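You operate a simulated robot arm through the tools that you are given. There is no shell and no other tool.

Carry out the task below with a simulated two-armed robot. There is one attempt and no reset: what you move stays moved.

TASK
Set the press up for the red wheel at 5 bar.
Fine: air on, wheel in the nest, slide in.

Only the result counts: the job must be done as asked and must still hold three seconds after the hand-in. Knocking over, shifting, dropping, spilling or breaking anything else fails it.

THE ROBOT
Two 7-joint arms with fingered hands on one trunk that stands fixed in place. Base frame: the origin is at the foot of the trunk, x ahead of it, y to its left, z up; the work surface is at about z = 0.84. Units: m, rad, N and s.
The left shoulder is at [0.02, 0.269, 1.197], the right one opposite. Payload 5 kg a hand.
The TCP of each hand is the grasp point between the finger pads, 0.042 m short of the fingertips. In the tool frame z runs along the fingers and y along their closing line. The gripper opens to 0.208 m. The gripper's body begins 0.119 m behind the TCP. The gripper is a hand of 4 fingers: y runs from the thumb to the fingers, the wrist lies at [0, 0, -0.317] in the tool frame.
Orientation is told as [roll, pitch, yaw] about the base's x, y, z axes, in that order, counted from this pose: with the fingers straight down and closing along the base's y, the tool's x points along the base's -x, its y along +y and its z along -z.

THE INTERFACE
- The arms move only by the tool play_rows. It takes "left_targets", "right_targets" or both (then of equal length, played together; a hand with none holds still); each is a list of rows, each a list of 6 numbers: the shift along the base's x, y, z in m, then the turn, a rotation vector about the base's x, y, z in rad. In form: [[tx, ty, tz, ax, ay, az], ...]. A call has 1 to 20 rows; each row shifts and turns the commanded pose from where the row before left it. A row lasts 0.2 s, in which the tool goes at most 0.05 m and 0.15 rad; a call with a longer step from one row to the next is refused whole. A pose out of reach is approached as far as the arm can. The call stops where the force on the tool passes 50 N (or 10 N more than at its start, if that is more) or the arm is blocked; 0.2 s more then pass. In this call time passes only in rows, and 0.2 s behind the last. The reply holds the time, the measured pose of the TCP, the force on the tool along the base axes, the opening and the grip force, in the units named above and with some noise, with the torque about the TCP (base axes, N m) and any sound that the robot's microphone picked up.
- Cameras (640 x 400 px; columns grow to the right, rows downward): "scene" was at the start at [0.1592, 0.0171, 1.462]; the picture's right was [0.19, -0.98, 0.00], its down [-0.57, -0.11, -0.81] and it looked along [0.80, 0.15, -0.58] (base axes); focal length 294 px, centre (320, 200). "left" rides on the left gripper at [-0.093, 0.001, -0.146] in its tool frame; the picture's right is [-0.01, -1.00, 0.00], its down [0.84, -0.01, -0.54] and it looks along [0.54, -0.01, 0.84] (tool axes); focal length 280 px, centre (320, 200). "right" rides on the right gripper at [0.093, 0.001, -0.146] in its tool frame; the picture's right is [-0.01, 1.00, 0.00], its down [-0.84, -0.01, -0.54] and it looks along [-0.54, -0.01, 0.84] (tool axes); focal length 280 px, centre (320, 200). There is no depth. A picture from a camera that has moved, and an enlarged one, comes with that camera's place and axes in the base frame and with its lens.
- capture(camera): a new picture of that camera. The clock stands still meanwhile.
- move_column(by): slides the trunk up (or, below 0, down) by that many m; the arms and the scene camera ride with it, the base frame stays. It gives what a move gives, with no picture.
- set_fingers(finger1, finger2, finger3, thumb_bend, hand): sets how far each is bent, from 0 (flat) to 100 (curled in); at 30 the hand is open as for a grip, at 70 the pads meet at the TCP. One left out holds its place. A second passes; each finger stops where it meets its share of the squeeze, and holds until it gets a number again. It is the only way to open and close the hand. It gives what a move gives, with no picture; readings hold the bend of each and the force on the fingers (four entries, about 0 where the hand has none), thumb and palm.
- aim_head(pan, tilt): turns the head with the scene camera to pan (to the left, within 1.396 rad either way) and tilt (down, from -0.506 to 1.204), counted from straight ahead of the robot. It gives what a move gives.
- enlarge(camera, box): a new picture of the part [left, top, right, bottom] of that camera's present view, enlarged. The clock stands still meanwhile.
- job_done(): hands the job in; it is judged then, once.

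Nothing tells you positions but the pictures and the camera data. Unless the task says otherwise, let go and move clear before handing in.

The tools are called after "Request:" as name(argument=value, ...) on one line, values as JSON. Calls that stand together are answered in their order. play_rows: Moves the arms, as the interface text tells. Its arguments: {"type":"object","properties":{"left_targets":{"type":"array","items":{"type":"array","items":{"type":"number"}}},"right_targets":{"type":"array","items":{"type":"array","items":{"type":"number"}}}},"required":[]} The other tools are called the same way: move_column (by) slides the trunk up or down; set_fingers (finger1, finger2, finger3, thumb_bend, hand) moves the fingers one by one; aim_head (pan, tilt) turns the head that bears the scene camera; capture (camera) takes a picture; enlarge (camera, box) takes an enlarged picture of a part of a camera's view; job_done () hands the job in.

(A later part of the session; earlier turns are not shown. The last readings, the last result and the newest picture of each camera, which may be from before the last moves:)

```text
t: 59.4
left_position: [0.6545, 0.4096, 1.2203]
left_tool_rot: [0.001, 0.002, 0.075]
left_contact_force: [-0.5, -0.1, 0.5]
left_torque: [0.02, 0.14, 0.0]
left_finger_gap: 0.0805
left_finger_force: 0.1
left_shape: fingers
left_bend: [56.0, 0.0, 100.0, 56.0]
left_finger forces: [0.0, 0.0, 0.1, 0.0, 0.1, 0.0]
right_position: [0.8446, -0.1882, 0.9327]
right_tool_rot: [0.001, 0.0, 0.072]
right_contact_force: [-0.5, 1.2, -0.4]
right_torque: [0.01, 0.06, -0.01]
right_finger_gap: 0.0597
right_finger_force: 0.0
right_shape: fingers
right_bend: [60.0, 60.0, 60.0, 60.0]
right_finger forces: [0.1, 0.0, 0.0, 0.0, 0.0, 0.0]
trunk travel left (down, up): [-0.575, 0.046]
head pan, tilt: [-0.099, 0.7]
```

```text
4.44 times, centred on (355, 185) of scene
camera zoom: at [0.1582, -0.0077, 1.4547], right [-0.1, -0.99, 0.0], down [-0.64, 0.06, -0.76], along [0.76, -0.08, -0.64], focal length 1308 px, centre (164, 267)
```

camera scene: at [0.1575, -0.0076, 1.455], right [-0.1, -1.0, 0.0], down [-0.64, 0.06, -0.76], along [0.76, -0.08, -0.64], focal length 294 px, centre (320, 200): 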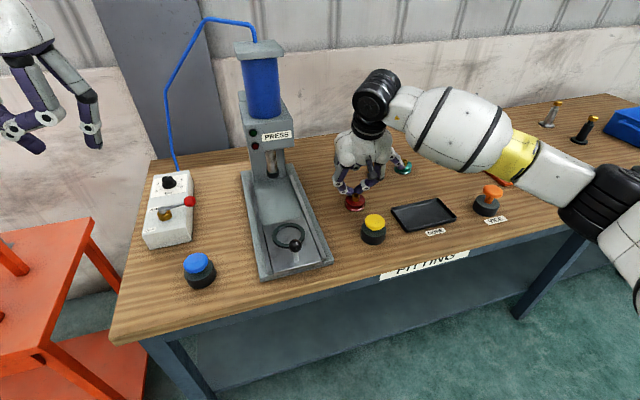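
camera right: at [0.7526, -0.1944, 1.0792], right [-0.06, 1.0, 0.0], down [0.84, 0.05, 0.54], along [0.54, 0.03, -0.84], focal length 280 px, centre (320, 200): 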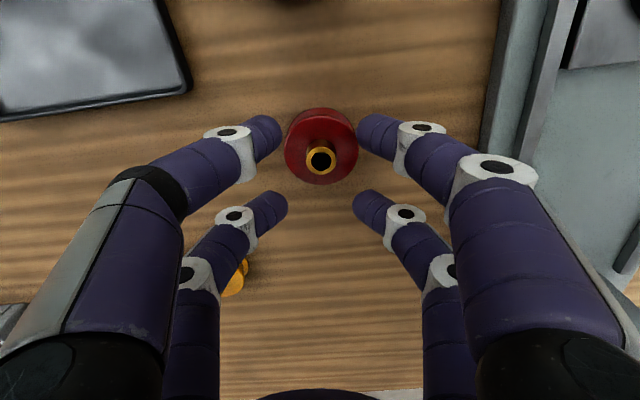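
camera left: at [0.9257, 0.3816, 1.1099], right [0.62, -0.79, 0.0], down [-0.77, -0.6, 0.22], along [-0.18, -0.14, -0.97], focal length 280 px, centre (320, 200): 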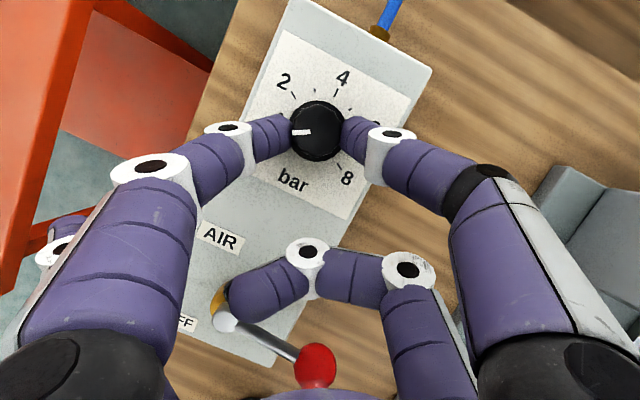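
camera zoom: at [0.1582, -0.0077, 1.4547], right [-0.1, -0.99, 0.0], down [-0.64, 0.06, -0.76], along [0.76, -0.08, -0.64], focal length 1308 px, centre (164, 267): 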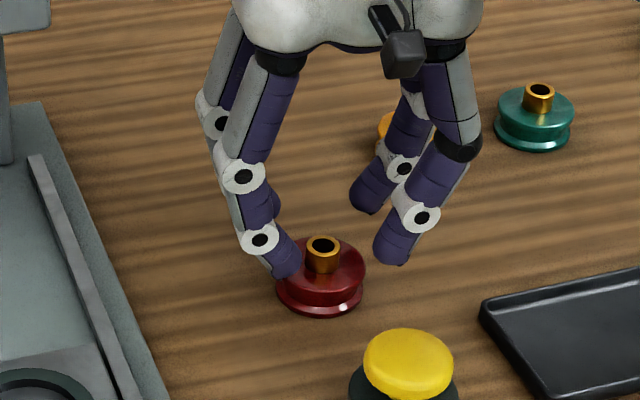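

Well centred. I descend further in small steps to just above the bench.

Request:
play_rows(right_targets=[[-0.0025, -0.001, -0.015, 0, 0, 0], [0, 0, -0.012, 0, 0, 0], [0, 0, -0.005, 0, 0, 0]])

Request:
play_rows(right_targets=[[0, 0, -0.003, 0, 0, 0]])

Request:
capture(camera="right")

Request:
enlarge(camera="scene", box=[320, 170, 390, 220])

```text
t: 60.2
left_position: [0.6524, 0.4089, 1.2199]
left_tool_rot: [0.002, 0.0, 0.076]
left_contact_force: [0.2, -0.5, -0.2]
left_torque: [0.03, 0.03, -0.03]
left_finger_gap: 0.0808
left_finger_force: 0.1
left_shape: fingers
left_bend: [56.0, 0.0, 100.0, 56.0]
left_finger forces: [0.1, 0.0, 0.0, 0.1, 0.0, 0.1]
right_position: [0.8416, -0.1909, 0.901]
right_tool_rot: [0.001, 0.0, 0.073]
right_contact_force: [-0.9, -0.4, -0.1]
right_torque: [0.02, 0.02, -0.03]
right_finger_gap: 0.0597
right_finger_force: 0.0
right_shape: fingers
right_bend: [60.0, 60.0, 60.0, 60.0]
right_finger forces: [0.0, 0.1, 0.0, 0.0, 0.0, 0.0]
trunk travel left (down, up): [-0.575, 0.046]
head pan, tilt: [-0.099, 0.7]
```

```text
t: 60.6
left_position: [0.6527, 0.4091, 1.2211]
left_tool_rot: [0.001, 0.0, 0.075]
left_contact_force: [-0.4, -1.0, -1.5]
left_torque: [0.04, 0.03, 0.0]
left_finger_gap: 0.0807
left_finger_force: 0.0
left_shape: fingers
left_bend: [56.0, 0.0, 100.0, 56.0]
left_finger forces: [0.0, 0.0, 0.1, 0.1, 0.1, 0.0]
right_position: [0.841, -0.1901, 0.8993]
right_tool_rot: [-0.001, 0.0, 0.074]
right_contact_force: [0.2, -0.5, -0.9]
right_torque: [-0.01, -0.02, -0.01]
right_finger_gap: 0.0599
right_finger_force: 0.1
right_shape: fingers
right_bend: [60.0, 60.0, 60.0, 60.0]
right_finger forces: [0.0, 0.1, 0.0, 0.1, 0.0, 0.0]
trunk travel left (down, up): [-0.575, 0.046]
head pan, tilt: [-0.099, 0.7]
```

```text
taken
camera right: at [0.7485, -0.1957, 1.045], right [-0.06, 1.0, 0.0], down [0.84, 0.05, 0.54], along [0.54, 0.03, -0.84], focal length 280 px, centre (320, 200)
```

right: 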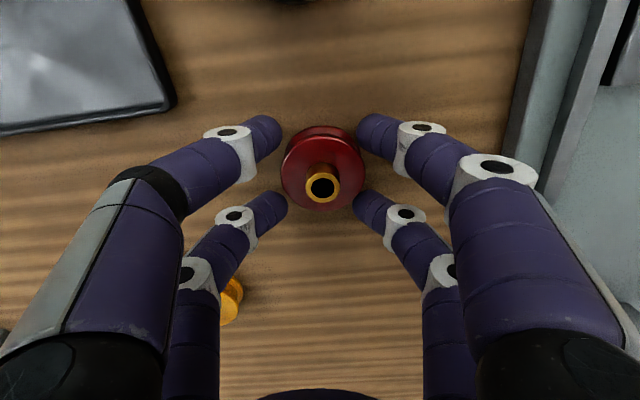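

```text
8.00 times, centred on (355, 195) of scene
camera zoom: at [0.1577, -0.0077, 1.4549], right [-0.1, -0.99, 0.0], down [-0.64, 0.06, -0.76], along [0.76, -0.08, -0.64], focal length 2354 px, centre (40, 240)
```

zoom: 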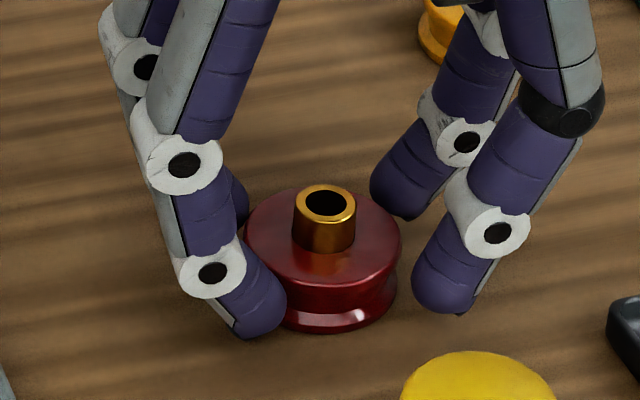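

The four tips surround the wheel. I go 4 mm lower and then close all four digits.

Request:
play_rows(right_targets=[[0.001, 0, -0.004, 0, 0, 0]])

Request:
set_fingers(hand="right", finger1=80, finger2=80, finger3=80, thumb_bend=80)

Request:
capture(camera="right")

Request:
enlarge(camera="scene", box=[320, 170, 390, 220])

```text
t: 61.0
left_position: [0.6531, 0.4095, 1.2214]
left_tool_rot: [0.003, 0.0, 0.076]
left_contact_force: [0.9, 0.7, -0.3]
left_torque: [0.01, 0.05, -0.02]
left_finger_gap: 0.0809
left_finger_force: 0.0
left_shape: fingers
left_bend: [56.0, 0.0, 100.0, 56.0]
left_finger forces: [0.0, 0.1, 0.0, 0.2, 0.0, 0.0]
right_position: [0.8409, -0.1905, 0.8949]
right_tool_rot: [0.0, 0.0, 0.073]
right_contact_force: [0.3, -0.7, 0.7]
right_torque: [0.0, 0.01, 0.02]
right_finger_gap: 0.0593
right_finger_force: 0.0
right_shape: fingers
right_bend: [60.0, 60.0, 60.0, 60.0]
right_finger forces: [0.0, 0.0, 0.1, 0.1, 0.1, 0.0]
trunk travel left (down, up): [-0.575, 0.046]
head pan, tilt: [-0.099, 0.7]
```

```text
t: 62.0
left_position: [0.6529, 0.4085, 1.2218]
left_tool_rot: [0.001, -0.003, 0.075]
left_contact_force: [0.0, -0.3, 0.5]
left_torque: [-0.01, -0.01, 0.07]
left_finger_gap: 0.0808
left_finger_force: 0.1
left_shape: fingers
left_bend: [56.0, 0.0, 100.0, 56.0]
left_finger forces: [0.0, 0.1, 0.0, 0.0, 0.1, 0.1]
right_position: [0.8405, -0.1898, 0.8953]
right_tool_rot: [-0.001, 0.002, 0.075]
right_contact_force: [1.4, -3.4, 5.4]
right_torque: [0.14, -0.13, -0.1]
right_finger_gap: 0.0361
right_finger_force: 28.0
right_shape: fingers
right_bend: [60.0, 60.0, 66.0, 72.0]
right_finger forces: [11.4, 16.6, 8.3, 0.0, 19.6, 0.0]
trunk travel left (down, up): [-0.575, 0.046]
head pan, tilt: [-0.099, 0.7]
```

```text
taken
camera right: at [0.7492, -0.1959, 1.0416], right [-0.06, 1.0, 0.0], down [0.84, 0.05, 0.54], along [0.54, 0.03, -0.84], focal length 280 px, centre (320, 200)
```

right: 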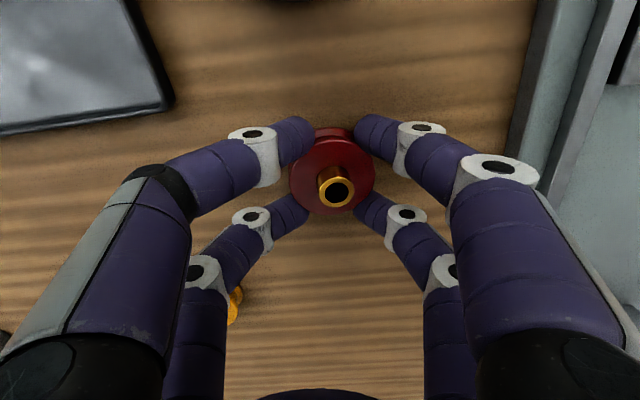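

```text
8.00 times, centred on (355, 195) of scene
camera zoom: at [0.1572, -0.0078, 1.455], right [-0.1, -0.99, 0.0], down [-0.64, 0.06, -0.77], along [0.76, -0.08, -0.64], focal length 2354 px, centre (40, 240)
```

zoom: 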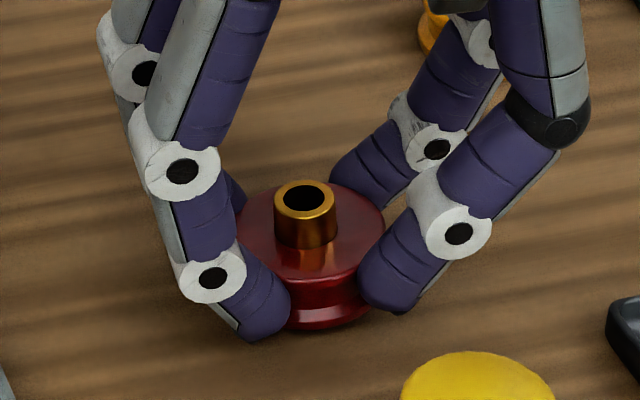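

All four digits are loaded (8–20 N each). I test-lift by 1 cm.

Request:
play_rows(right_targets=[[0, 0, 0.003, 0, 0, 0], [0, 0, 0.003, 0, 0, 0], [0, 0, 0.004, 0, 0, 0]])

Request:
capture(camera="right")

Request:
enlarge(camera="scene", box=[320, 170, 390, 220])

```text
t: 62.8
left_position: [0.6532, 0.4089, 1.2206]
left_tool_rot: [0.0, -0.001, 0.074]
left_contact_force: [0.1, 0.5, 0.6]
left_torque: [-0.01, -0.02, -0.02]
left_finger_gap: 0.0807
left_finger_force: 0.1
left_shape: fingers
left_bend: [56.0, 0.0, 100.0, 56.0]
left_finger forces: [0.0, 0.1, 0.1, 0.0, 0.1, 0.0]
right_position: [0.8429, -0.1902, 0.9041]
right_tool_rot: [0.001, 0.001, 0.075]
right_contact_force: [-0.1, 0.0, -5.9]
right_torque: [-0.06, -0.04, 0.04]
right_finger_gap: 0.0361
right_finger_force: 26.7
right_shape: fingers
right_bend: [60.0, 60.0, 66.0, 72.0]
right_finger forces: [12.5, 16.3, 7.2, 0.1, 17.6, 0.0]
trunk travel left (down, up): [-0.575, 0.046]
head pan, tilt: [-0.099, 0.7]
```

```text
taken
camera right: at [0.7496, -0.1956, 1.0505], right [-0.06, 1.0, 0.0], down [0.84, 0.05, 0.54], along [0.54, 0.03, -0.84], focal length 280 px, centre (320, 200)
```

right: 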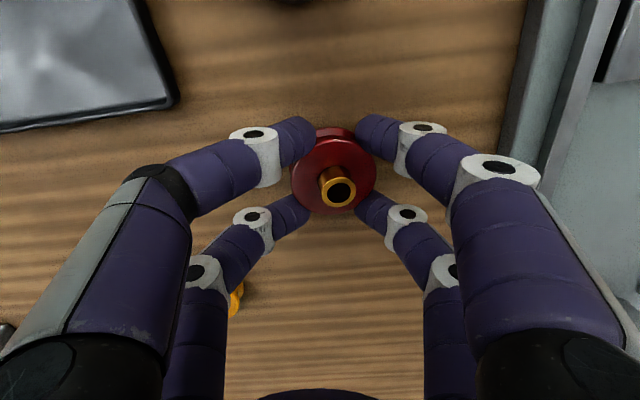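

```text
8.00 times, centred on (355, 195) of scene
camera zoom: at [0.1578, -0.0077, 1.4549], right [-0.1, -1.0, 0.0], down [-0.64, 0.06, -0.76], along [0.76, -0.08, -0.64], focal length 2354 px, centre (40, 240)
```

zoom: 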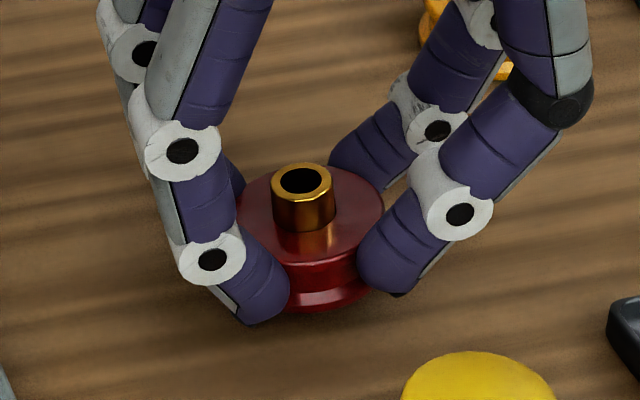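

The wheel is held (about 6 N hanging load) and upright, with its centre ~12 mm to the +y side of the TCP. I raise it and carry it first back, then over toward the nest.

Request:
play_rows(right_targets=[[0, 0, 0.012, 0, 0, 0], [0, 0, 0.02, 0, 0, 0], [0, 0, 0.025, 0, 0, 0], [0, 0, 0.025, 0, 0, 0], [0, 0, 0.025, 0, 0, 0], [0, 0, 0.02, 0, 0, 0]])

Request:
capture(camera="right")

Request:
capture(camera="scene")

```text
t: 64.2
left_position: [0.6506, 0.41, 1.2203]
left_tool_rot: [0.001, -0.002, 0.074]
left_contact_force: [0.2, 0.7, 0.8]
left_torque: [-0.01, -0.04, -0.02]
left_finger_gap: 0.0805
left_finger_force: 0.1
left_shape: fingers
left_bend: [56.0, 0.0, 100.0, 56.0]
left_finger forces: [0.0, 0.1, 0.0, 0.0, 0.0, 0.0]
right_position: [0.8419, -0.1889, 1.0322]
right_tool_rot: [0.0, 0.002, 0.074]
right_contact_force: [0.0, 1.0, -6.9]
right_torque: [-0.1, -0.06, -0.01]
right_finger_gap: 0.036
right_finger_force: 27.0
right_shape: fingers
right_bend: [60.0, 60.0, 66.0, 73.0]
right_finger forces: [12.7, 16.5, 7.2, 0.1, 17.8, 0.1]
trunk travel left (down, up): [-0.575, 0.046]
head pan, tilt: [-0.099, 0.7]
```

```text
taken
camera right: at [0.7486, -0.1958, 1.1783], right [-0.06, 1.0, 0.0], down [0.84, 0.05, 0.54], along [0.54, 0.03, -0.84], focal length 280 px, centre (320, 200)
```

right: 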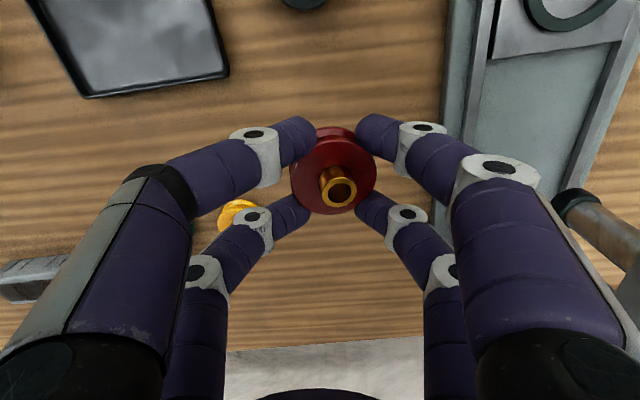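

```text
taken
camera scene: at [0.1575, -0.0075, 1.455], right [-0.1, -1.0, 0.0], down [-0.64, 0.06, -0.77], along [0.76, -0.08, -0.64], focal length 294 px, centre (320, 200)
```

scene: 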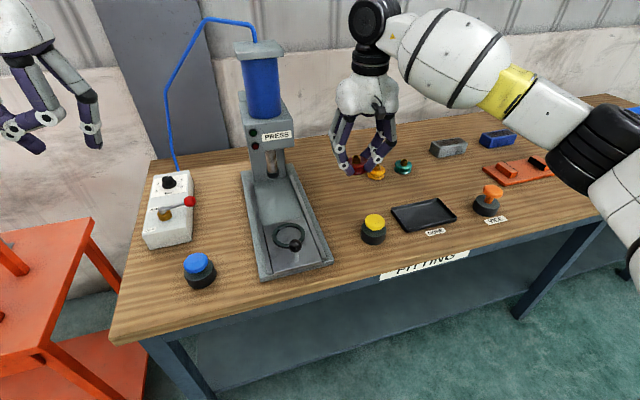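

The grip is steady. I carry the wheel back and across to hover over the nest at a safe height.

Request:
play_rows(right_targets=[[-0.015, 0, 0, 0, 0, 0], [-0.025, 0, 0, 0, 0, 0], [-0.025, 0, 0, 0, 0, 0], [-0.025, 0, 0, 0, 0, 0], [-0.025, 0.005, 0, 0, 0, 0], [-0.02, 0.015, 0, 0, 0, 0], [-0.01, 0.025, 0, 0, 0, 0], [0, 0.025, 0, 0, 0, 0], [0, 0.025, 0, 0, 0, 0], [0, 0.025, 0, 0, 0, 0], [0, 0.025, 0, 0, 0, 0], [0, 0.025, 0, 0, 0, 0], [0, 0.02, 0, 0, 0, 0], [0, 0.007, 0, 0, 0, 0]])

Request:
capture(camera="right")

Request:
capture(camera="scene")

```text
t: 67.2
left_position: [0.6532, 0.408, 1.22]
left_tool_rot: [0.002, -0.001, 0.076]
left_contact_force: [-0.4, -0.2, 0.5]
left_torque: [0.01, -0.03, 0.0]
left_finger_gap: 0.0807
left_finger_force: 0.0
left_shape: fingers
left_bend: [56.0, 0.0, 100.0, 56.0]
left_finger forces: [0.0, 0.1, 0.0, 0.0, 0.1, 0.1]
right_position: [0.6976, 0.0087, 1.0311]
right_tool_rot: [0.0, 0.004, 0.074]
right_contact_force: [0.3, 0.5, -6.4]
right_torque: [-0.02, -0.01, 0.01]
right_finger_gap: 0.0358
right_finger_force: 27.4
right_shape: fingers
right_bend: [60.0, 60.0, 66.0, 73.0]
right_finger forces: [13.2, 17.2, 7.6, 0.0, 17.9, 0.1]
trunk travel left (down, up): [-0.575, 0.046]
head pan, tilt: [-0.099, 0.7]
```

```text
taken
camera right: at [0.6041, 0.0022, 1.1774], right [-0.06, 1.0, 0.0], down [0.84, 0.05, 0.54], along [0.54, 0.03, -0.84], focal length 280 px, centre (320, 200)
```

right: 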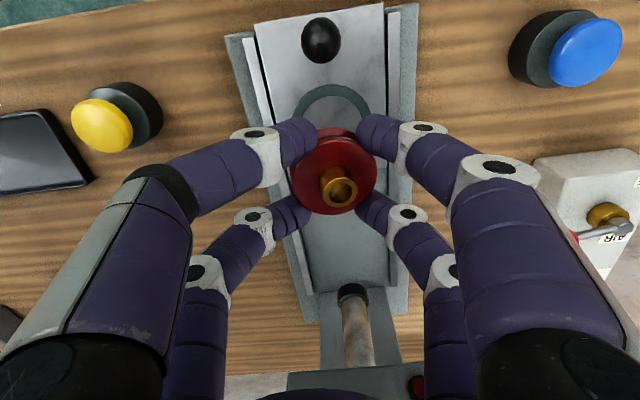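

```text
taken
camera scene: at [0.1578, -0.0076, 1.4549], right [-0.1, -0.99, 0.0], down [-0.64, 0.06, -0.76], along [0.76, -0.08, -0.64], focal length 294 px, centre (320, 200)
```

scene: 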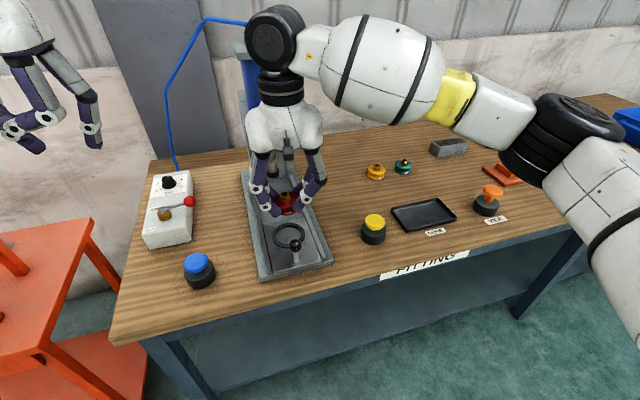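

The wheel is over the nest area. I zoom in to measure the ring and wheel positions.

Request:
enlarge(camera="right", box=[240, 10, 420, 220])

Request:
enlarge(camera="scene", box=[230, 160, 350, 280])

Request:
capture(camera="left")

```text
1.90 times, centred on (330, 115) of right
camera zoom: at [0.6041, 0.0022, 1.1774], right [-0.06, 1.0, 0.0], down [0.84, 0.05, 0.54], along [0.54, 0.03, -0.84], focal length 534 px, centre (301, 362)
```

zoom: 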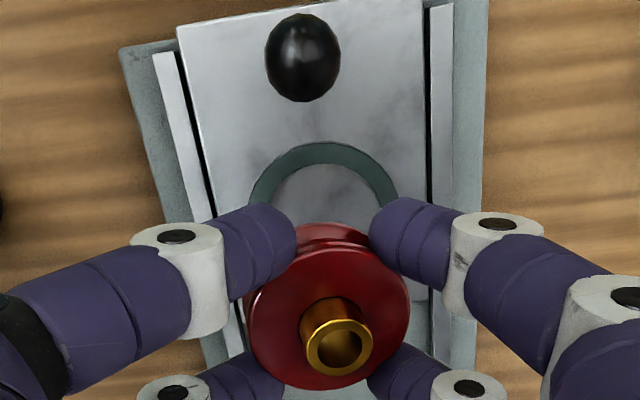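

```text
3.33 times, centred on (290, 220) of scene
camera zoom: at [0.1578, -0.0076, 1.4549], right [-0.1, -0.99, 0.0], down [-0.64, 0.06, -0.76], along [0.76, -0.08, -0.64], focal length 981 px, centre (420, 133)
```

zoom: 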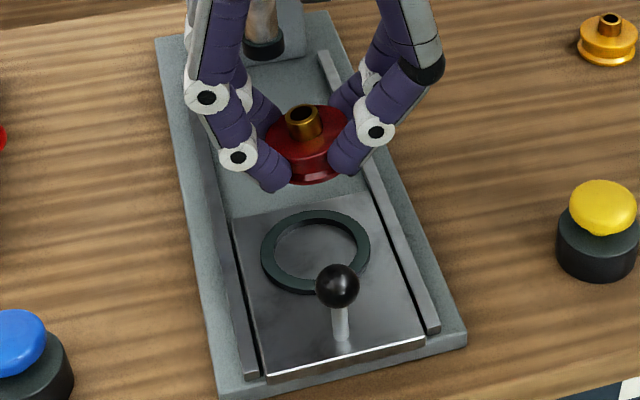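

```text
taken
camera left: at [0.7456, 0.4179, 1.3669], right [0.09, -1.0, 0.0], down [-0.84, -0.08, 0.54], along [-0.54, -0.05, -0.84], focal length 280 px, centre (320, 200)
```

left: 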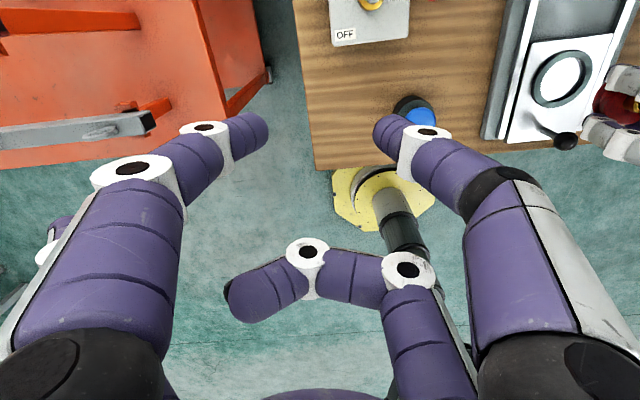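

The ring centre is consistently at (0.701, 0.0205, 0.880) and the wheel centre at about (0.698, 0.020). I shift slightly forward and descend to hover about 1.5 cm above the ring.

Request:
play_rows(right_targets=[[0.002, 0, -0.02, 0, 0, 0], [0, 0, -0.025, 0, 0, 0], [0, 0, -0.02, 0, 0, 0], [0, 0, -0.014, 0, 0, 0]])

Request:
enlarge(camera="right", box=[240, 40, 420, 230])

Request:
enlarge(camera="scene", box=[250, 180, 340, 270])

Request:
enlarge(camera="left", box=[500, 20, 640, 160])

```text
t: 68.2
left_position: [0.6515, 0.4093, 1.2204]
left_tool_rot: [0.004, 0.0, 0.073]
left_contact_force: [-0.4, -0.6, 0.7]
left_torque: [0.01, 0.04, 0.02]
left_finger_gap: 0.0809
left_finger_force: 0.1
left_shape: fingers
left_bend: [56.0, 0.0, 100.0, 56.0]
left_finger forces: [0.0, 0.0, 0.0, 0.0, 0.1, 0.0]
right_position: [0.6987, 0.009, 0.9534]
right_tool_rot: [0.0, 0.0, 0.073]
right_contact_force: [0.5, -0.9, -5.5]
right_torque: [-0.07, 0.05, -0.01]
right_finger_gap: 0.0356
right_finger_force: 28.1
right_shape: fingers
right_bend: [60.0, 60.0, 66.0, 73.0]
right_finger forces: [13.2, 17.3, 7.7, 0.0, 18.0, 0.0]
trunk travel left (down, up): [-0.575, 0.046]
head pan, tilt: [-0.099, 0.7]
```

```text
2.11 times, centred on (330, 135) of right
camera zoom: at [0.6057, 0.0027, 1.0999], right [-0.06, 1.0, 0.0], down [0.84, 0.05, 0.54], along [0.54, 0.03, -0.84], focal length 590 px, centre (299, 337)
```

zoom: 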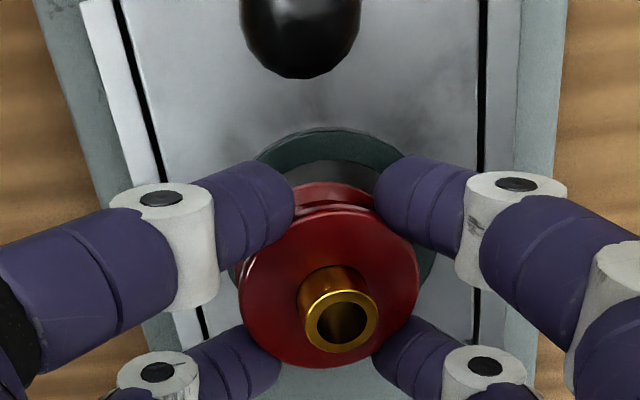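

```text
4.44 times, centred on (295, 225) of scene
camera zoom: at [0.1578, -0.0076, 1.4549], right [-0.1, -1.0, 0.0], down [-0.64, 0.06, -0.76], along [0.76, -0.08, -0.64], focal length 1308 px, centre (431, 89)
```

zoom: 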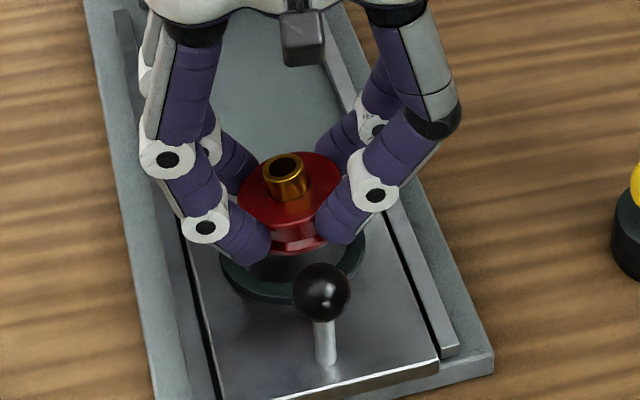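

```text
2.86 times, centred on (570, 90) of left
camera zoom: at [0.7455, 0.4181, 1.3668], right [0.09, -1.0, 0.0], down [-0.84, -0.08, 0.54], along [-0.54, -0.05, -0.84], focal length 801 px, centre (-394, 514)
```

zoom: 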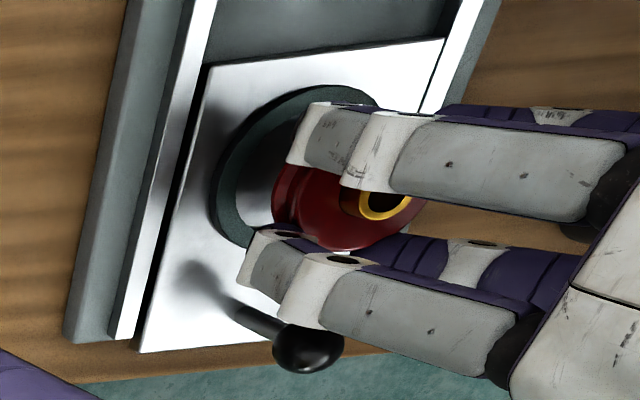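

The wheel hangs a little tilted (hub leaning slightly to +y), and its underside is about 5 mm short of the ring centre in x and 3–4 mm in y. I shift by that amount and descend to just above the ring, then look again.

Request:
play_rows(right_targets=[[0.005, 0.0035, -0.004, 0, 0, 0], [0, 0, -0.006, 0, 0, 0], [0, 0, -0.006, 0, 0, 0]])

Request:
enlarge(camera="right", box=[240, 40, 420, 230])

Request:
enlarge(camera="scene", box=[255, 190, 335, 260])

Request:
enlarge(camera="left", box=[520, 30, 640, 120])

```text
t: 69.0
left_position: [0.6526, 0.4097, 1.2201]
left_tool_rot: [0.002, 0.0, 0.075]
left_contact_force: [0.1, -0.1, 0.0]
left_torque: [-0.02, 0.06, 0.0]
left_finger_gap: 0.0806
left_finger_force: 0.0
left_shape: fingers
left_bend: [56.0, 0.0, 100.0, 56.0]
left_finger forces: [0.0, 0.0, 0.0, 0.0, 0.0, 0.0]
right_position: [0.7055, 0.0118, 0.9379]
right_tool_rot: [0.001, 0.0, 0.075]
right_contact_force: [-0.4, 0.3, -5.0]
right_torque: [-0.03, 0.04, -0.01]
right_finger_gap: 0.0359
right_finger_force: 28.2
right_shape: fingers
right_bend: [60.0, 60.0, 66.0, 73.0]
right_finger forces: [13.3, 17.4, 7.7, 0.0, 18.1, 0.0]
trunk travel left (down, up): [-0.575, 0.046]
head pan, tilt: [-0.099, 0.7]
```

```text
2.11 times, centred on (330, 135) of right
camera zoom: at [0.6121, 0.0053, 1.0838], right [-0.06, 1.0, 0.0], down [0.84, 0.05, 0.54], along [0.54, 0.03, -0.84], focal length 590 px, centre (299, 337)
```

zoom: 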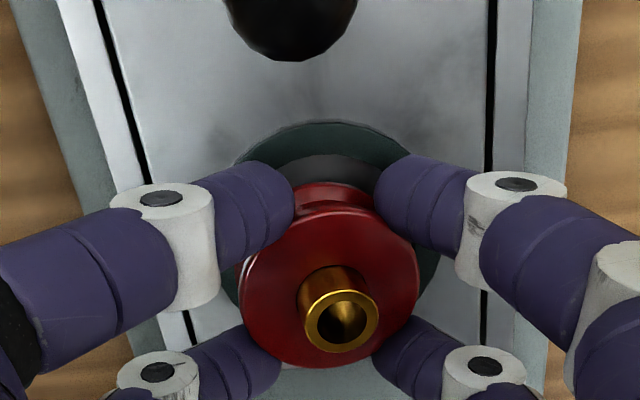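

```text
5.71 times, centred on (295, 225) of scene
camera zoom: at [0.1579, -0.0076, 1.4549], right [-0.1, -1.0, 0.0], down [-0.64, 0.06, -0.76], along [0.76, -0.08, -0.64], focal length 1682 px, centre (463, 57)
```

zoom: 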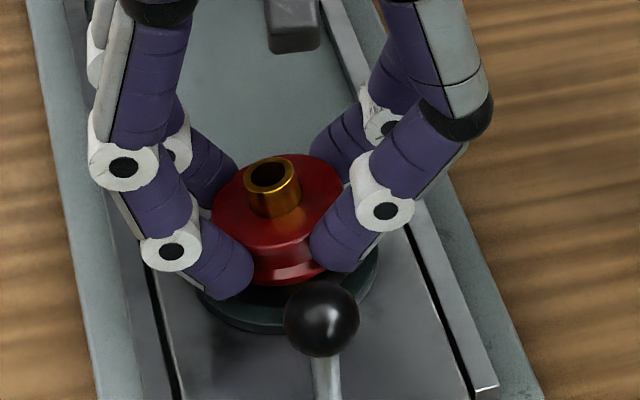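

```text
4.44 times, centred on (580, 75) of left
camera zoom: at [0.7456, 0.4182, 1.3667], right [0.09, -1.0, 0.0], down [-0.84, -0.08, 0.54], along [-0.54, -0.05, -0.84], focal length 1246 px, centre (-836, 756)
```

zoom: 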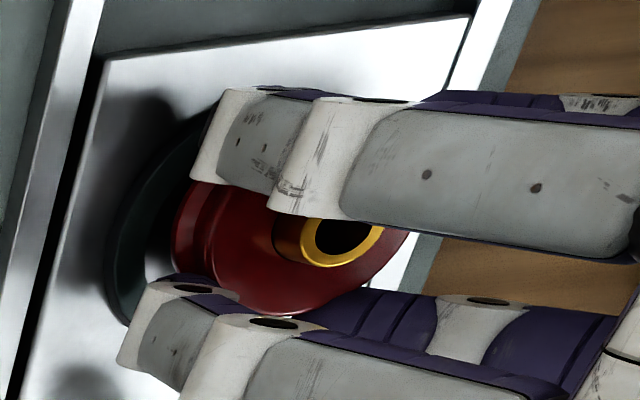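

The wheel is nearly concentric with the ring; a small correction of (-2, +2) mm is left. I lower in small steps until I feel light contact with the ring.

Request:
play_rows(right_targets=[[-0.002, 0.002, -0.002, 0, 0, 0], [0, 0, -0.002, 0, 0, 0]])

Request:
play_rows(right_targets=[[0, 0, -0.0015, 0, 0, 0]])

Request:
play_rows(right_targets=[[0, 0, -0.0015, 0, 0, 0]])

Request:
enlarge(camera="right", box=[240, 40, 420, 230])

Request:
enlarge(camera="scene", box=[255, 190, 335, 260])

```text
t: 69.6
left_position: [0.6528, 0.4093, 1.2215]
left_tool_rot: [0.002, -0.001, 0.075]
left_contact_force: [0.7, -1.2, 0.3]
left_torque: [0.04, -0.01, 0.0]
left_finger_gap: 0.0806
left_finger_force: 0.1
left_shape: fingers
left_bend: [56.0, 0.0, 100.0, 56.0]
left_finger forces: [0.0, 0.0, 0.0, 0.0, 0.1, 0.0]
right_position: [0.702, 0.0134, 0.9346]
right_tool_rot: [0.001, 0.002, 0.073]
right_contact_force: [0.3, -0.7, -4.4]
right_torque: [-0.05, 0.0, 0.01]
right_finger_gap: 0.0358
right_finger_force: 28.1
right_shape: fingers
right_bend: [60.0, 60.0, 66.0, 73.0]
right_finger forces: [13.2, 17.3, 7.7, 0.0, 18.1, 0.0]
trunk travel left (down, up): [-0.575, 0.046]
head pan, tilt: [-0.099, 0.7]
```

```text
t: 70.0
left_position: [0.6526, 0.4095, 1.2214]
left_tool_rot: [0.002, 0.0, 0.075]
left_contact_force: [0.0, 0.8, -0.2]
left_torque: [-0.01, -0.01, -0.01]
left_finger_gap: 0.0806
left_finger_force: 0.1
left_shape: fingers
left_bend: [56.0, 0.0, 100.0, 56.0]
left_finger forces: [0.1, 0.1, 0.2, 0.0, 0.1, 0.0]
right_position: [0.7017, 0.013, 0.9317]
right_tool_rot: [0.0, 0.0, 0.073]
right_contact_force: [-0.2, 0.0, -5.1]
right_torque: [-0.03, -0.01, 0.05]
right_finger_gap: 0.0356
right_finger_force: 28.8
right_shape: fingers
right_bend: [60.0, 60.0, 66.0, 73.0]
right_finger forces: [13.2, 17.8, 7.7, 0.0, 17.9, 0.0]
trunk travel left (down, up): [-0.575, 0.046]
head pan, tilt: [-0.099, 0.7]
```

```text
t: 70.4
left_position: [0.6523, 0.4097, 1.2204]
left_tool_rot: [0.001, -0.001, 0.074]
left_contact_force: [1.1, 0.4, -0.6]
left_torque: [0.0, -0.01, -0.02]
left_finger_gap: 0.0805
left_finger_force: 0.0
left_shape: fingers
left_bend: [56.0, 0.0, 100.0, 56.0]
left_finger forces: [0.0, 0.1, 0.0, 0.0, 0.0, 0.0]
right_position: [0.7017, 0.0127, 0.9316]
right_tool_rot: [0.0, 0.001, 0.074]
right_contact_force: [-0.3, 0.4, -0.5]
right_torque: [0.21, -0.08, 0.02]
right_finger_gap: 0.0358
right_finger_force: 31.2
right_shape: fingers
right_bend: [60.0, 60.0, 66.0, 73.0]
right_finger forces: [13.4, 23.3, 7.7, 0.0, 18.1, 0.1]
trunk travel left (down, up): [-0.575, 0.046]
head pan, tilt: [-0.099, 0.7]
```

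```text
2.11 times, centred on (330, 135) of right
camera zoom: at [0.6096, 0.0072, 1.0776], right [-0.06, 1.0, 0.0], down [0.84, 0.05, 0.54], along [0.54, 0.03, -0.84], focal length 590 px, centre (299, 337)
```

zoom: 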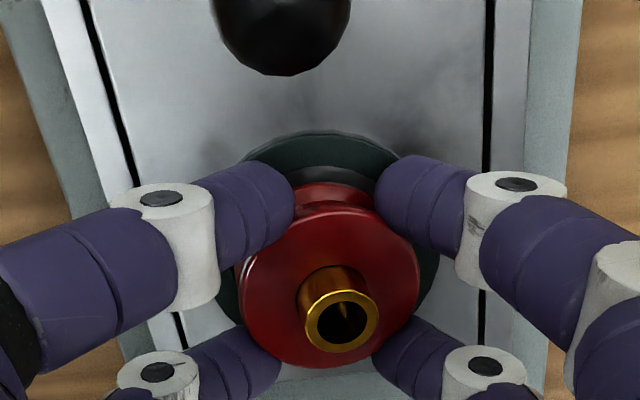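

```text
5.71 times, centred on (295, 225) of scene
camera zoom: at [0.1575, -0.0076, 1.455], right [-0.1, -1.0, 0.0], down [-0.64, 0.06, -0.76], along [0.76, -0.08, -0.64], focal length 1682 px, centre (463, 57)
```

zoom: 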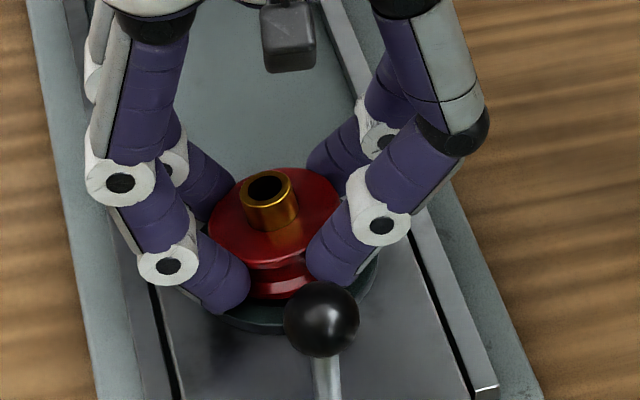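

Light contact is felt and the wheel is centred in the ring view (about 4 mm gap all round). I now relax the squeeze without moving the tips, so the wheel is merely caged, and look.

Request:
set_fingers(hand="right", finger1=60, finger2=60, finger3=66, thumb_bend=72)

Request:
enlarge(camera="right", box=[240, 40, 420, 230])

Request:
enlarge(camera="scene", box=[255, 190, 335, 260])

```text
t: 71.4
left_position: [0.6526, 0.4091, 1.2211]
left_tool_rot: [0.001, -0.003, 0.076]
left_contact_force: [-0.1, 0.9, 0.1]
left_torque: [0.0, 0.0, 0.01]
left_finger_gap: 0.0806
left_finger_force: 0.1
left_shape: fingers
left_bend: [56.0, 0.0, 100.0, 56.0]
left_finger forces: [0.1, 0.0, 0.0, 0.0, 0.1, 0.1]
right_position: [0.7021, 0.0117, 0.932]
right_tool_rot: [0.002, -0.001, 0.073]
right_contact_force: [3.2, -3.0, 10.6]
right_torque: [0.42, -0.25, -0.19]
right_finger_gap: 0.0381
right_finger_force: 19.1
right_shape: fingers
right_bend: [60.0, 59.0, 66.0, 69.0]
right_finger forces: [7.3, 21.4, 0.1, 0.0, 9.4, 0.0]
trunk travel left (down, up): [-0.575, 0.046]
head pan, tilt: [-0.099, 0.7]
```

```text
2.11 times, centred on (330, 135) of right
camera zoom: at [0.6095, 0.0068, 1.0778], right [-0.06, 1.0, 0.0], down [0.84, 0.05, 0.54], along [0.54, 0.03, -0.84], focal length 590 px, centre (299, 337)
```

zoom: 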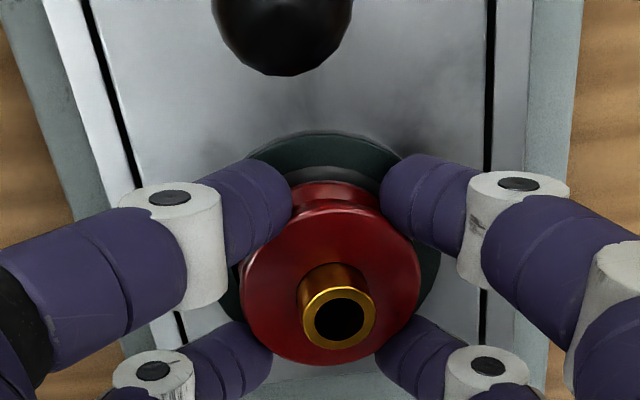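

```text
5.71 times, centred on (295, 225) of scene
camera zoom: at [0.1571, -0.0079, 1.4551], right [-0.1, -0.99, 0.0], down [-0.64, 0.06, -0.77], along [0.76, -0.08, -0.64], focal length 1682 px, centre (463, 57)
```

zoom: 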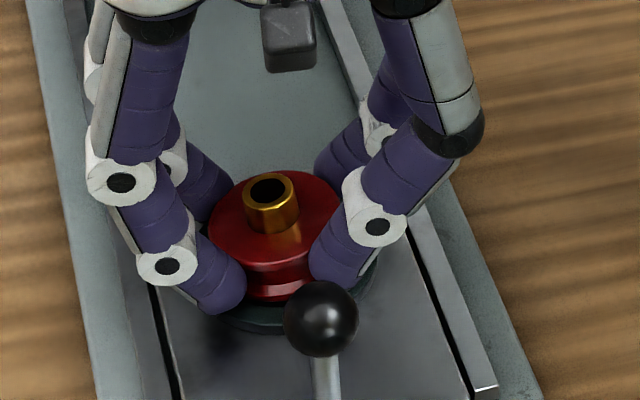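

The wheel has levelled out, and the fingertips are pressing on the ring. I relieve that by 2 mm and relax the grip a little more.

Request:
play_rows(right_targets=[[0, 0.001, 0.002, 0, 0, 0]])

Request:
set_fingers(hand="right", finger1=60, finger2=60, finger3=66, thumb_bend=68)

Request:
enlarge(camera="right", box=[240, 40, 420, 230])

Request:
enlarge(camera="scene", box=[255, 190, 335, 260])

```text
t: 71.8
left_position: [0.6532, 0.4106, 1.2211]
left_tool_rot: [0.003, -0.002, 0.075]
left_contact_force: [-1.0, -0.2, -0.1]
left_torque: [-0.02, -0.02, 0.02]
left_finger_gap: 0.0806
left_finger_force: 0.2
left_shape: fingers
left_bend: [56.0, 0.0, 100.0, 56.0]
left_finger forces: [0.0, 0.0, 0.1, 0.0, 0.0, 0.0]
right_position: [0.7027, 0.0147, 0.9316]
right_tool_rot: [-0.001, 0.001, 0.074]
right_contact_force: [0.9, -3.0, 2.7]
right_torque: [0.07, -0.19, -0.11]
right_finger_gap: 0.0383
right_finger_force: 14.4
right_shape: fingers
right_bend: [60.0, 59.0, 66.0, 69.0]
right_finger forces: [3.1, 17.2, 0.0, 0.0, 7.7, 0.0]
trunk travel left (down, up): [-0.575, 0.046]
head pan, tilt: [-0.099, 0.7]
```

```text
t: 72.8
left_position: [0.6519, 0.4102, 1.2216]
left_tool_rot: [0.003, -0.002, 0.075]
left_contact_force: [-0.4, -0.3, 0.6]
left_torque: [0.0, -0.04, 0.01]
left_finger_gap: 0.0806
left_finger_force: 0.0
left_shape: fingers
left_bend: [56.0, 0.0, 100.0, 56.0]
left_finger forces: [0.0, 0.0, 0.0, 0.1, 0.0, 0.0]
right_position: [0.7022, 0.0139, 0.9327]
right_tool_rot: [0.0, -0.001, 0.072]
right_contact_force: [-0.6, 0.1, -1.8]
right_torque: [0.0, 0.02, 0.02]
right_finger_gap: 0.0427
right_finger_force: 1.2
right_shape: fingers
right_bend: [60.0, 59.0, 66.0, 68.0]
right_finger forces: [0.1, 1.1, 0.5, 0.0, 1.8, 0.1]
trunk travel left (down, up): [-0.575, 0.046]
head pan, tilt: [-0.099, 0.7]
```

```text
2.11 times, centred on (330, 135) of right
camera zoom: at [0.609, 0.0082, 1.0786], right [-0.06, 1.0, 0.0], down [0.84, 0.05, 0.54], along [0.54, 0.03, -0.84], focal length 590 px, centre (299, 337)
```

zoom: 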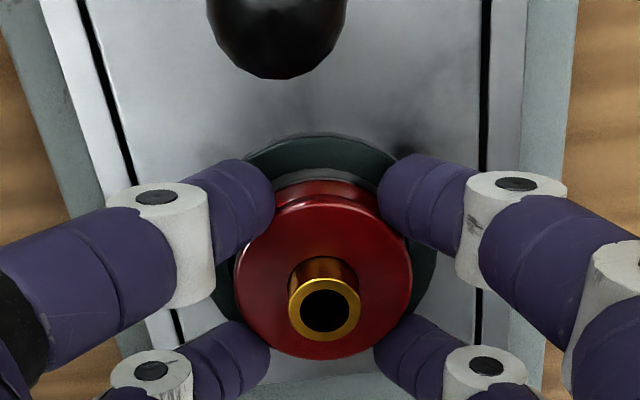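

```text
5.71 times, centred on (295, 225) of scene
camera zoom: at [0.1575, -0.0076, 1.4549], right [-0.1, -1.0, 0.0], down [-0.64, 0.06, -0.76], along [0.76, -0.08, -0.64], focal length 1682 px, centre (463, 57)
```

zoom: 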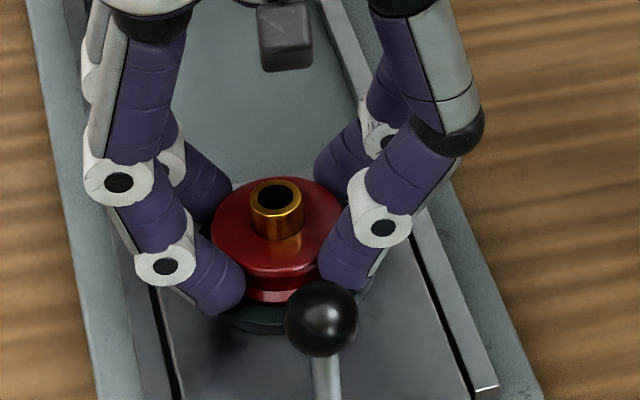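

The wheel is level, loosely caged and centred over the nest (within ~2 mm). I open all digits a few more units so it settles.

Request:
set_fingers(hand="right", finger1=58, finger2=58, finger3=64, thumb_bend=65)

Request:
enlarge(camera="right", box=[240, 40, 420, 230])

Request:
enlarge(camera="scene", box=[255, 190, 335, 260])

```text
t: 73.8
left_position: [0.6526, 0.4091, 1.2193]
left_tool_rot: [0.002, -0.001, 0.075]
left_contact_force: [0.9, 0.3, -0.3]
left_torque: [0.01, -0.01, 0.02]
left_finger_gap: 0.081
left_finger_force: 0.0
left_shape: fingers
left_bend: [56.0, 0.0, 100.0, 56.0]
left_finger forces: [0.1, 0.0, 0.0, 0.0, 0.0, 0.1]
right_position: [0.7021, 0.0139, 0.9334]
right_tool_rot: [0.001, 0.0, 0.073]
right_contact_force: [-0.3, 0.1, -0.3]
right_torque: [-0.01, 0.02, -0.01]
right_finger_gap: 0.0548
right_finger_force: 0.0
right_shape: fingers
right_bend: [57.0, 57.0, 64.0, 65.0]
right_finger forces: [0.0, 0.0, 0.0, 0.0, 0.1, 0.1]
trunk travel left (down, up): [-0.575, 0.046]
head pan, tilt: [-0.099, 0.7]
```

```text
2.11 times, centred on (330, 135) of right
camera zoom: at [0.609, 0.0082, 1.0788], right [-0.06, 1.0, 0.0], down [0.84, 0.05, 0.54], along [0.54, 0.03, -0.84], focal length 590 px, centre (299, 337)
```

zoom: 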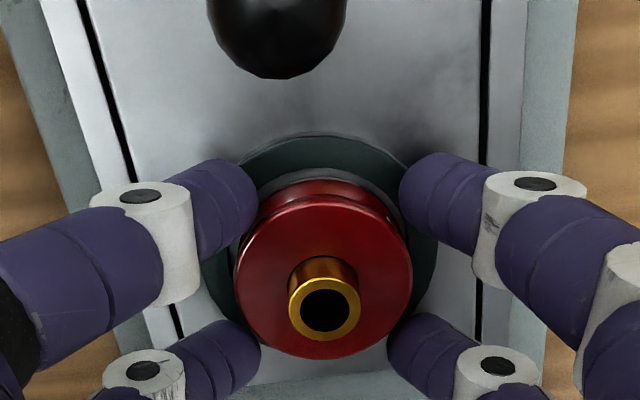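

```text
5.71 times, centred on (295, 225) of scene
camera zoom: at [0.1575, -0.0076, 1.455], right [-0.1, -1.0, 0.0], down [-0.64, 0.06, -0.76], along [0.76, -0.08, -0.64], focal length 1682 px, centre (463, 57)
```

zoom: 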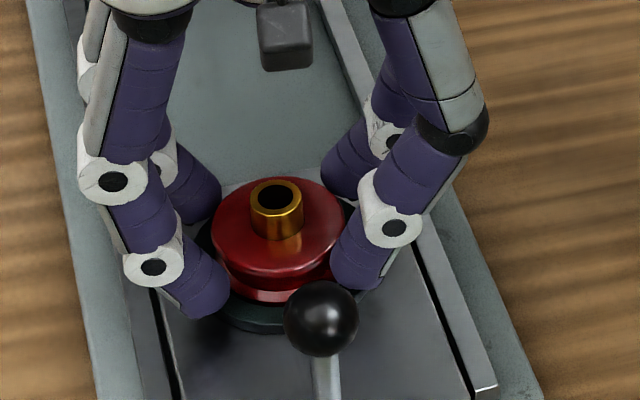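

The hand is free of load (0 N on all digits) and the wheel sits level inside the ring. I open wider, raise straight up, and inspect.

Request:
play_rows(right_targets=[[0, 0, 0.003, 0, 0, 0]])

Request:
set_fingers(hand="right", finger1=52, finger2=52, finger3=54, thumb_bend=54)

Request:
play_rows(right_targets=[[0, 0, 0.02, 0, 0, 0], [0, 0, 0.035, 0, 0, 0], [0, 0, 0.04, 0, 0, 0], [0, 0, 0.04, 0, 0, 0]])

Request:
enlarge(camera="right", box=[240, 0, 420, 190])

Request:
enlarge(camera="scene", box=[255, 190, 335, 260])

Request:
enlarge(camera="left", box=[500, 20, 640, 160])

```text
t: 74.2
left_position: [0.6523, 0.4102, 1.2205]
left_tool_rot: [0.002, -0.001, 0.076]
left_contact_force: [0.2, 0.1, 0.2]
left_torque: [0.01, 0.01, 0.0]
left_finger_gap: 0.0806
left_finger_force: 0.1
left_shape: fingers
left_bend: [56.0, 0.0, 100.0, 56.0]
left_finger forces: [0.0, 0.1, 0.1, 0.1, 0.0, 0.0]
right_position: [0.7014, 0.0125, 0.9366]
right_tool_rot: [0.0, 0.0, 0.075]
right_contact_force: [-0.3, -0.5, 0.8]
right_torque: [0.03, -0.01, 0.01]
right_finger_gap: 0.0547
right_finger_force: 0.1
right_shape: fingers
right_bend: [57.0, 57.0, 64.0, 65.0]
right_finger forces: [0.1, 0.0, 0.0, 0.1, 0.0, 0.0]
trunk travel left (down, up): [-0.575, 0.046]
head pan, tilt: [-0.099, 0.7]
```

```text
t: 75.2
left_position: [0.652, 0.4097, 1.2206]
left_tool_rot: [0.001, -0.002, 0.073]
left_contact_force: [-0.6, -0.2, -0.1]
left_torque: [-0.01, 0.0, 0.0]
left_finger_gap: 0.0806
left_finger_force: 0.0
left_shape: fingers
left_bend: [56.0, 0.0, 100.0, 56.0]
left_finger forces: [0.0, 0.0, 0.1, 0.0, 0.1, 0.0]
right_position: [0.7019, 0.0127, 0.936]
right_tool_rot: [-0.002, 0.0, 0.075]
right_contact_force: [0.8, -0.7, 0.2]
right_torque: [0.01, 0.03, 0.0]
right_finger_gap: 0.0963
right_finger_force: 0.1
right_shape: fingers
right_bend: [52.0, 52.0, 54.0, 54.0]
right_finger forces: [0.0, 0.1, 0.0, 0.1, 0.0, 0.0]
trunk travel left (down, up): [-0.575, 0.046]
head pan, tilt: [-0.099, 0.7]
```

```text
t: 76.2
left_position: [0.651, 0.4101, 1.2215]
left_tool_rot: [0.002, 0.0, 0.075]
left_contact_force: [-0.9, 1.0, -0.1]
left_torque: [-0.03, -0.12, -0.01]
left_finger_gap: 0.0806
left_finger_force: 0.2
left_shape: fingers
left_bend: [56.0, 0.0, 100.0, 56.0]
left_finger forces: [0.0, 0.1, 0.0, 0.1, 0.0, 0.1]
right_position: [0.7033, 0.015, 1.0717]
right_tool_rot: [0.001, 0.001, 0.076]
right_contact_force: [0.5, 0.0, -0.8]
right_torque: [-0.03, -0.05, 0.01]
right_finger_gap: 0.0964
right_finger_force: 0.0
right_shape: fingers
right_bend: [52.0, 52.0, 54.0, 54.0]
right_finger forces: [0.0, 0.1, 0.0, 0.0, 0.0, 0.0]
trunk travel left (down, up): [-0.575, 0.046]
head pan, tilt: [-0.099, 0.7]
```

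```text
2.11 times, centred on (330, 95) of right
camera zoom: at [0.6102, 0.0094, 1.2167], right [-0.06, 1.0, 0.0], down [0.84, 0.05, 0.54], along [0.54, 0.03, -0.84], focal length 590 px, centre (299, 421)
```

zoom: 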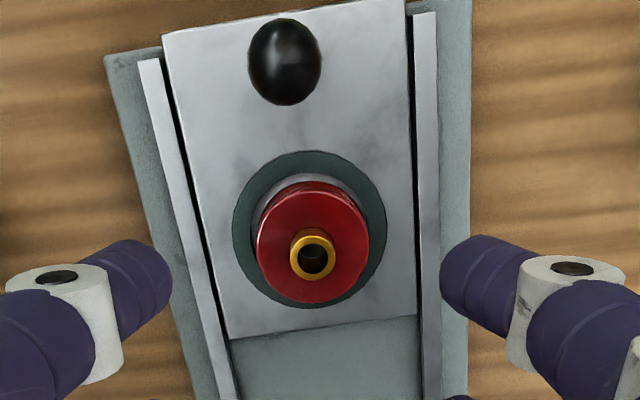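

```text
5.71 times, centred on (295, 225) of scene
camera zoom: at [0.1567, -0.0076, 1.4551], right [-0.1, -1.0, 0.0], down [-0.64, 0.06, -0.77], along [0.76, -0.08, -0.64], focal length 1682 px, centre (463, 57)
```

zoom: 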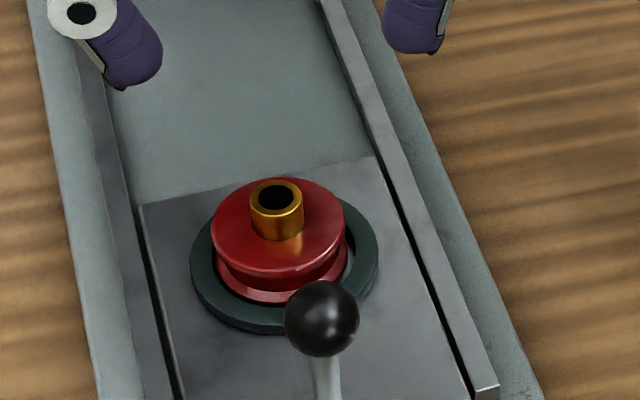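

```text
2.86 times, centred on (570, 90) of left
camera zoom: at [0.7443, 0.4183, 1.3677], right [0.09, -1.0, 0.0], down [-0.84, -0.08, 0.54], along [-0.54, -0.05, -0.84], focal length 801 px, centre (-394, 514)
```

zoom: 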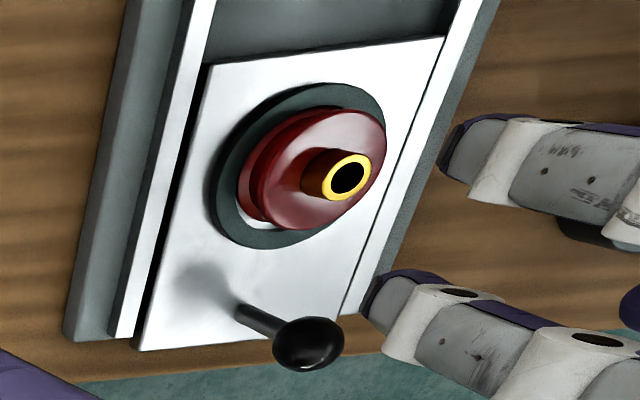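

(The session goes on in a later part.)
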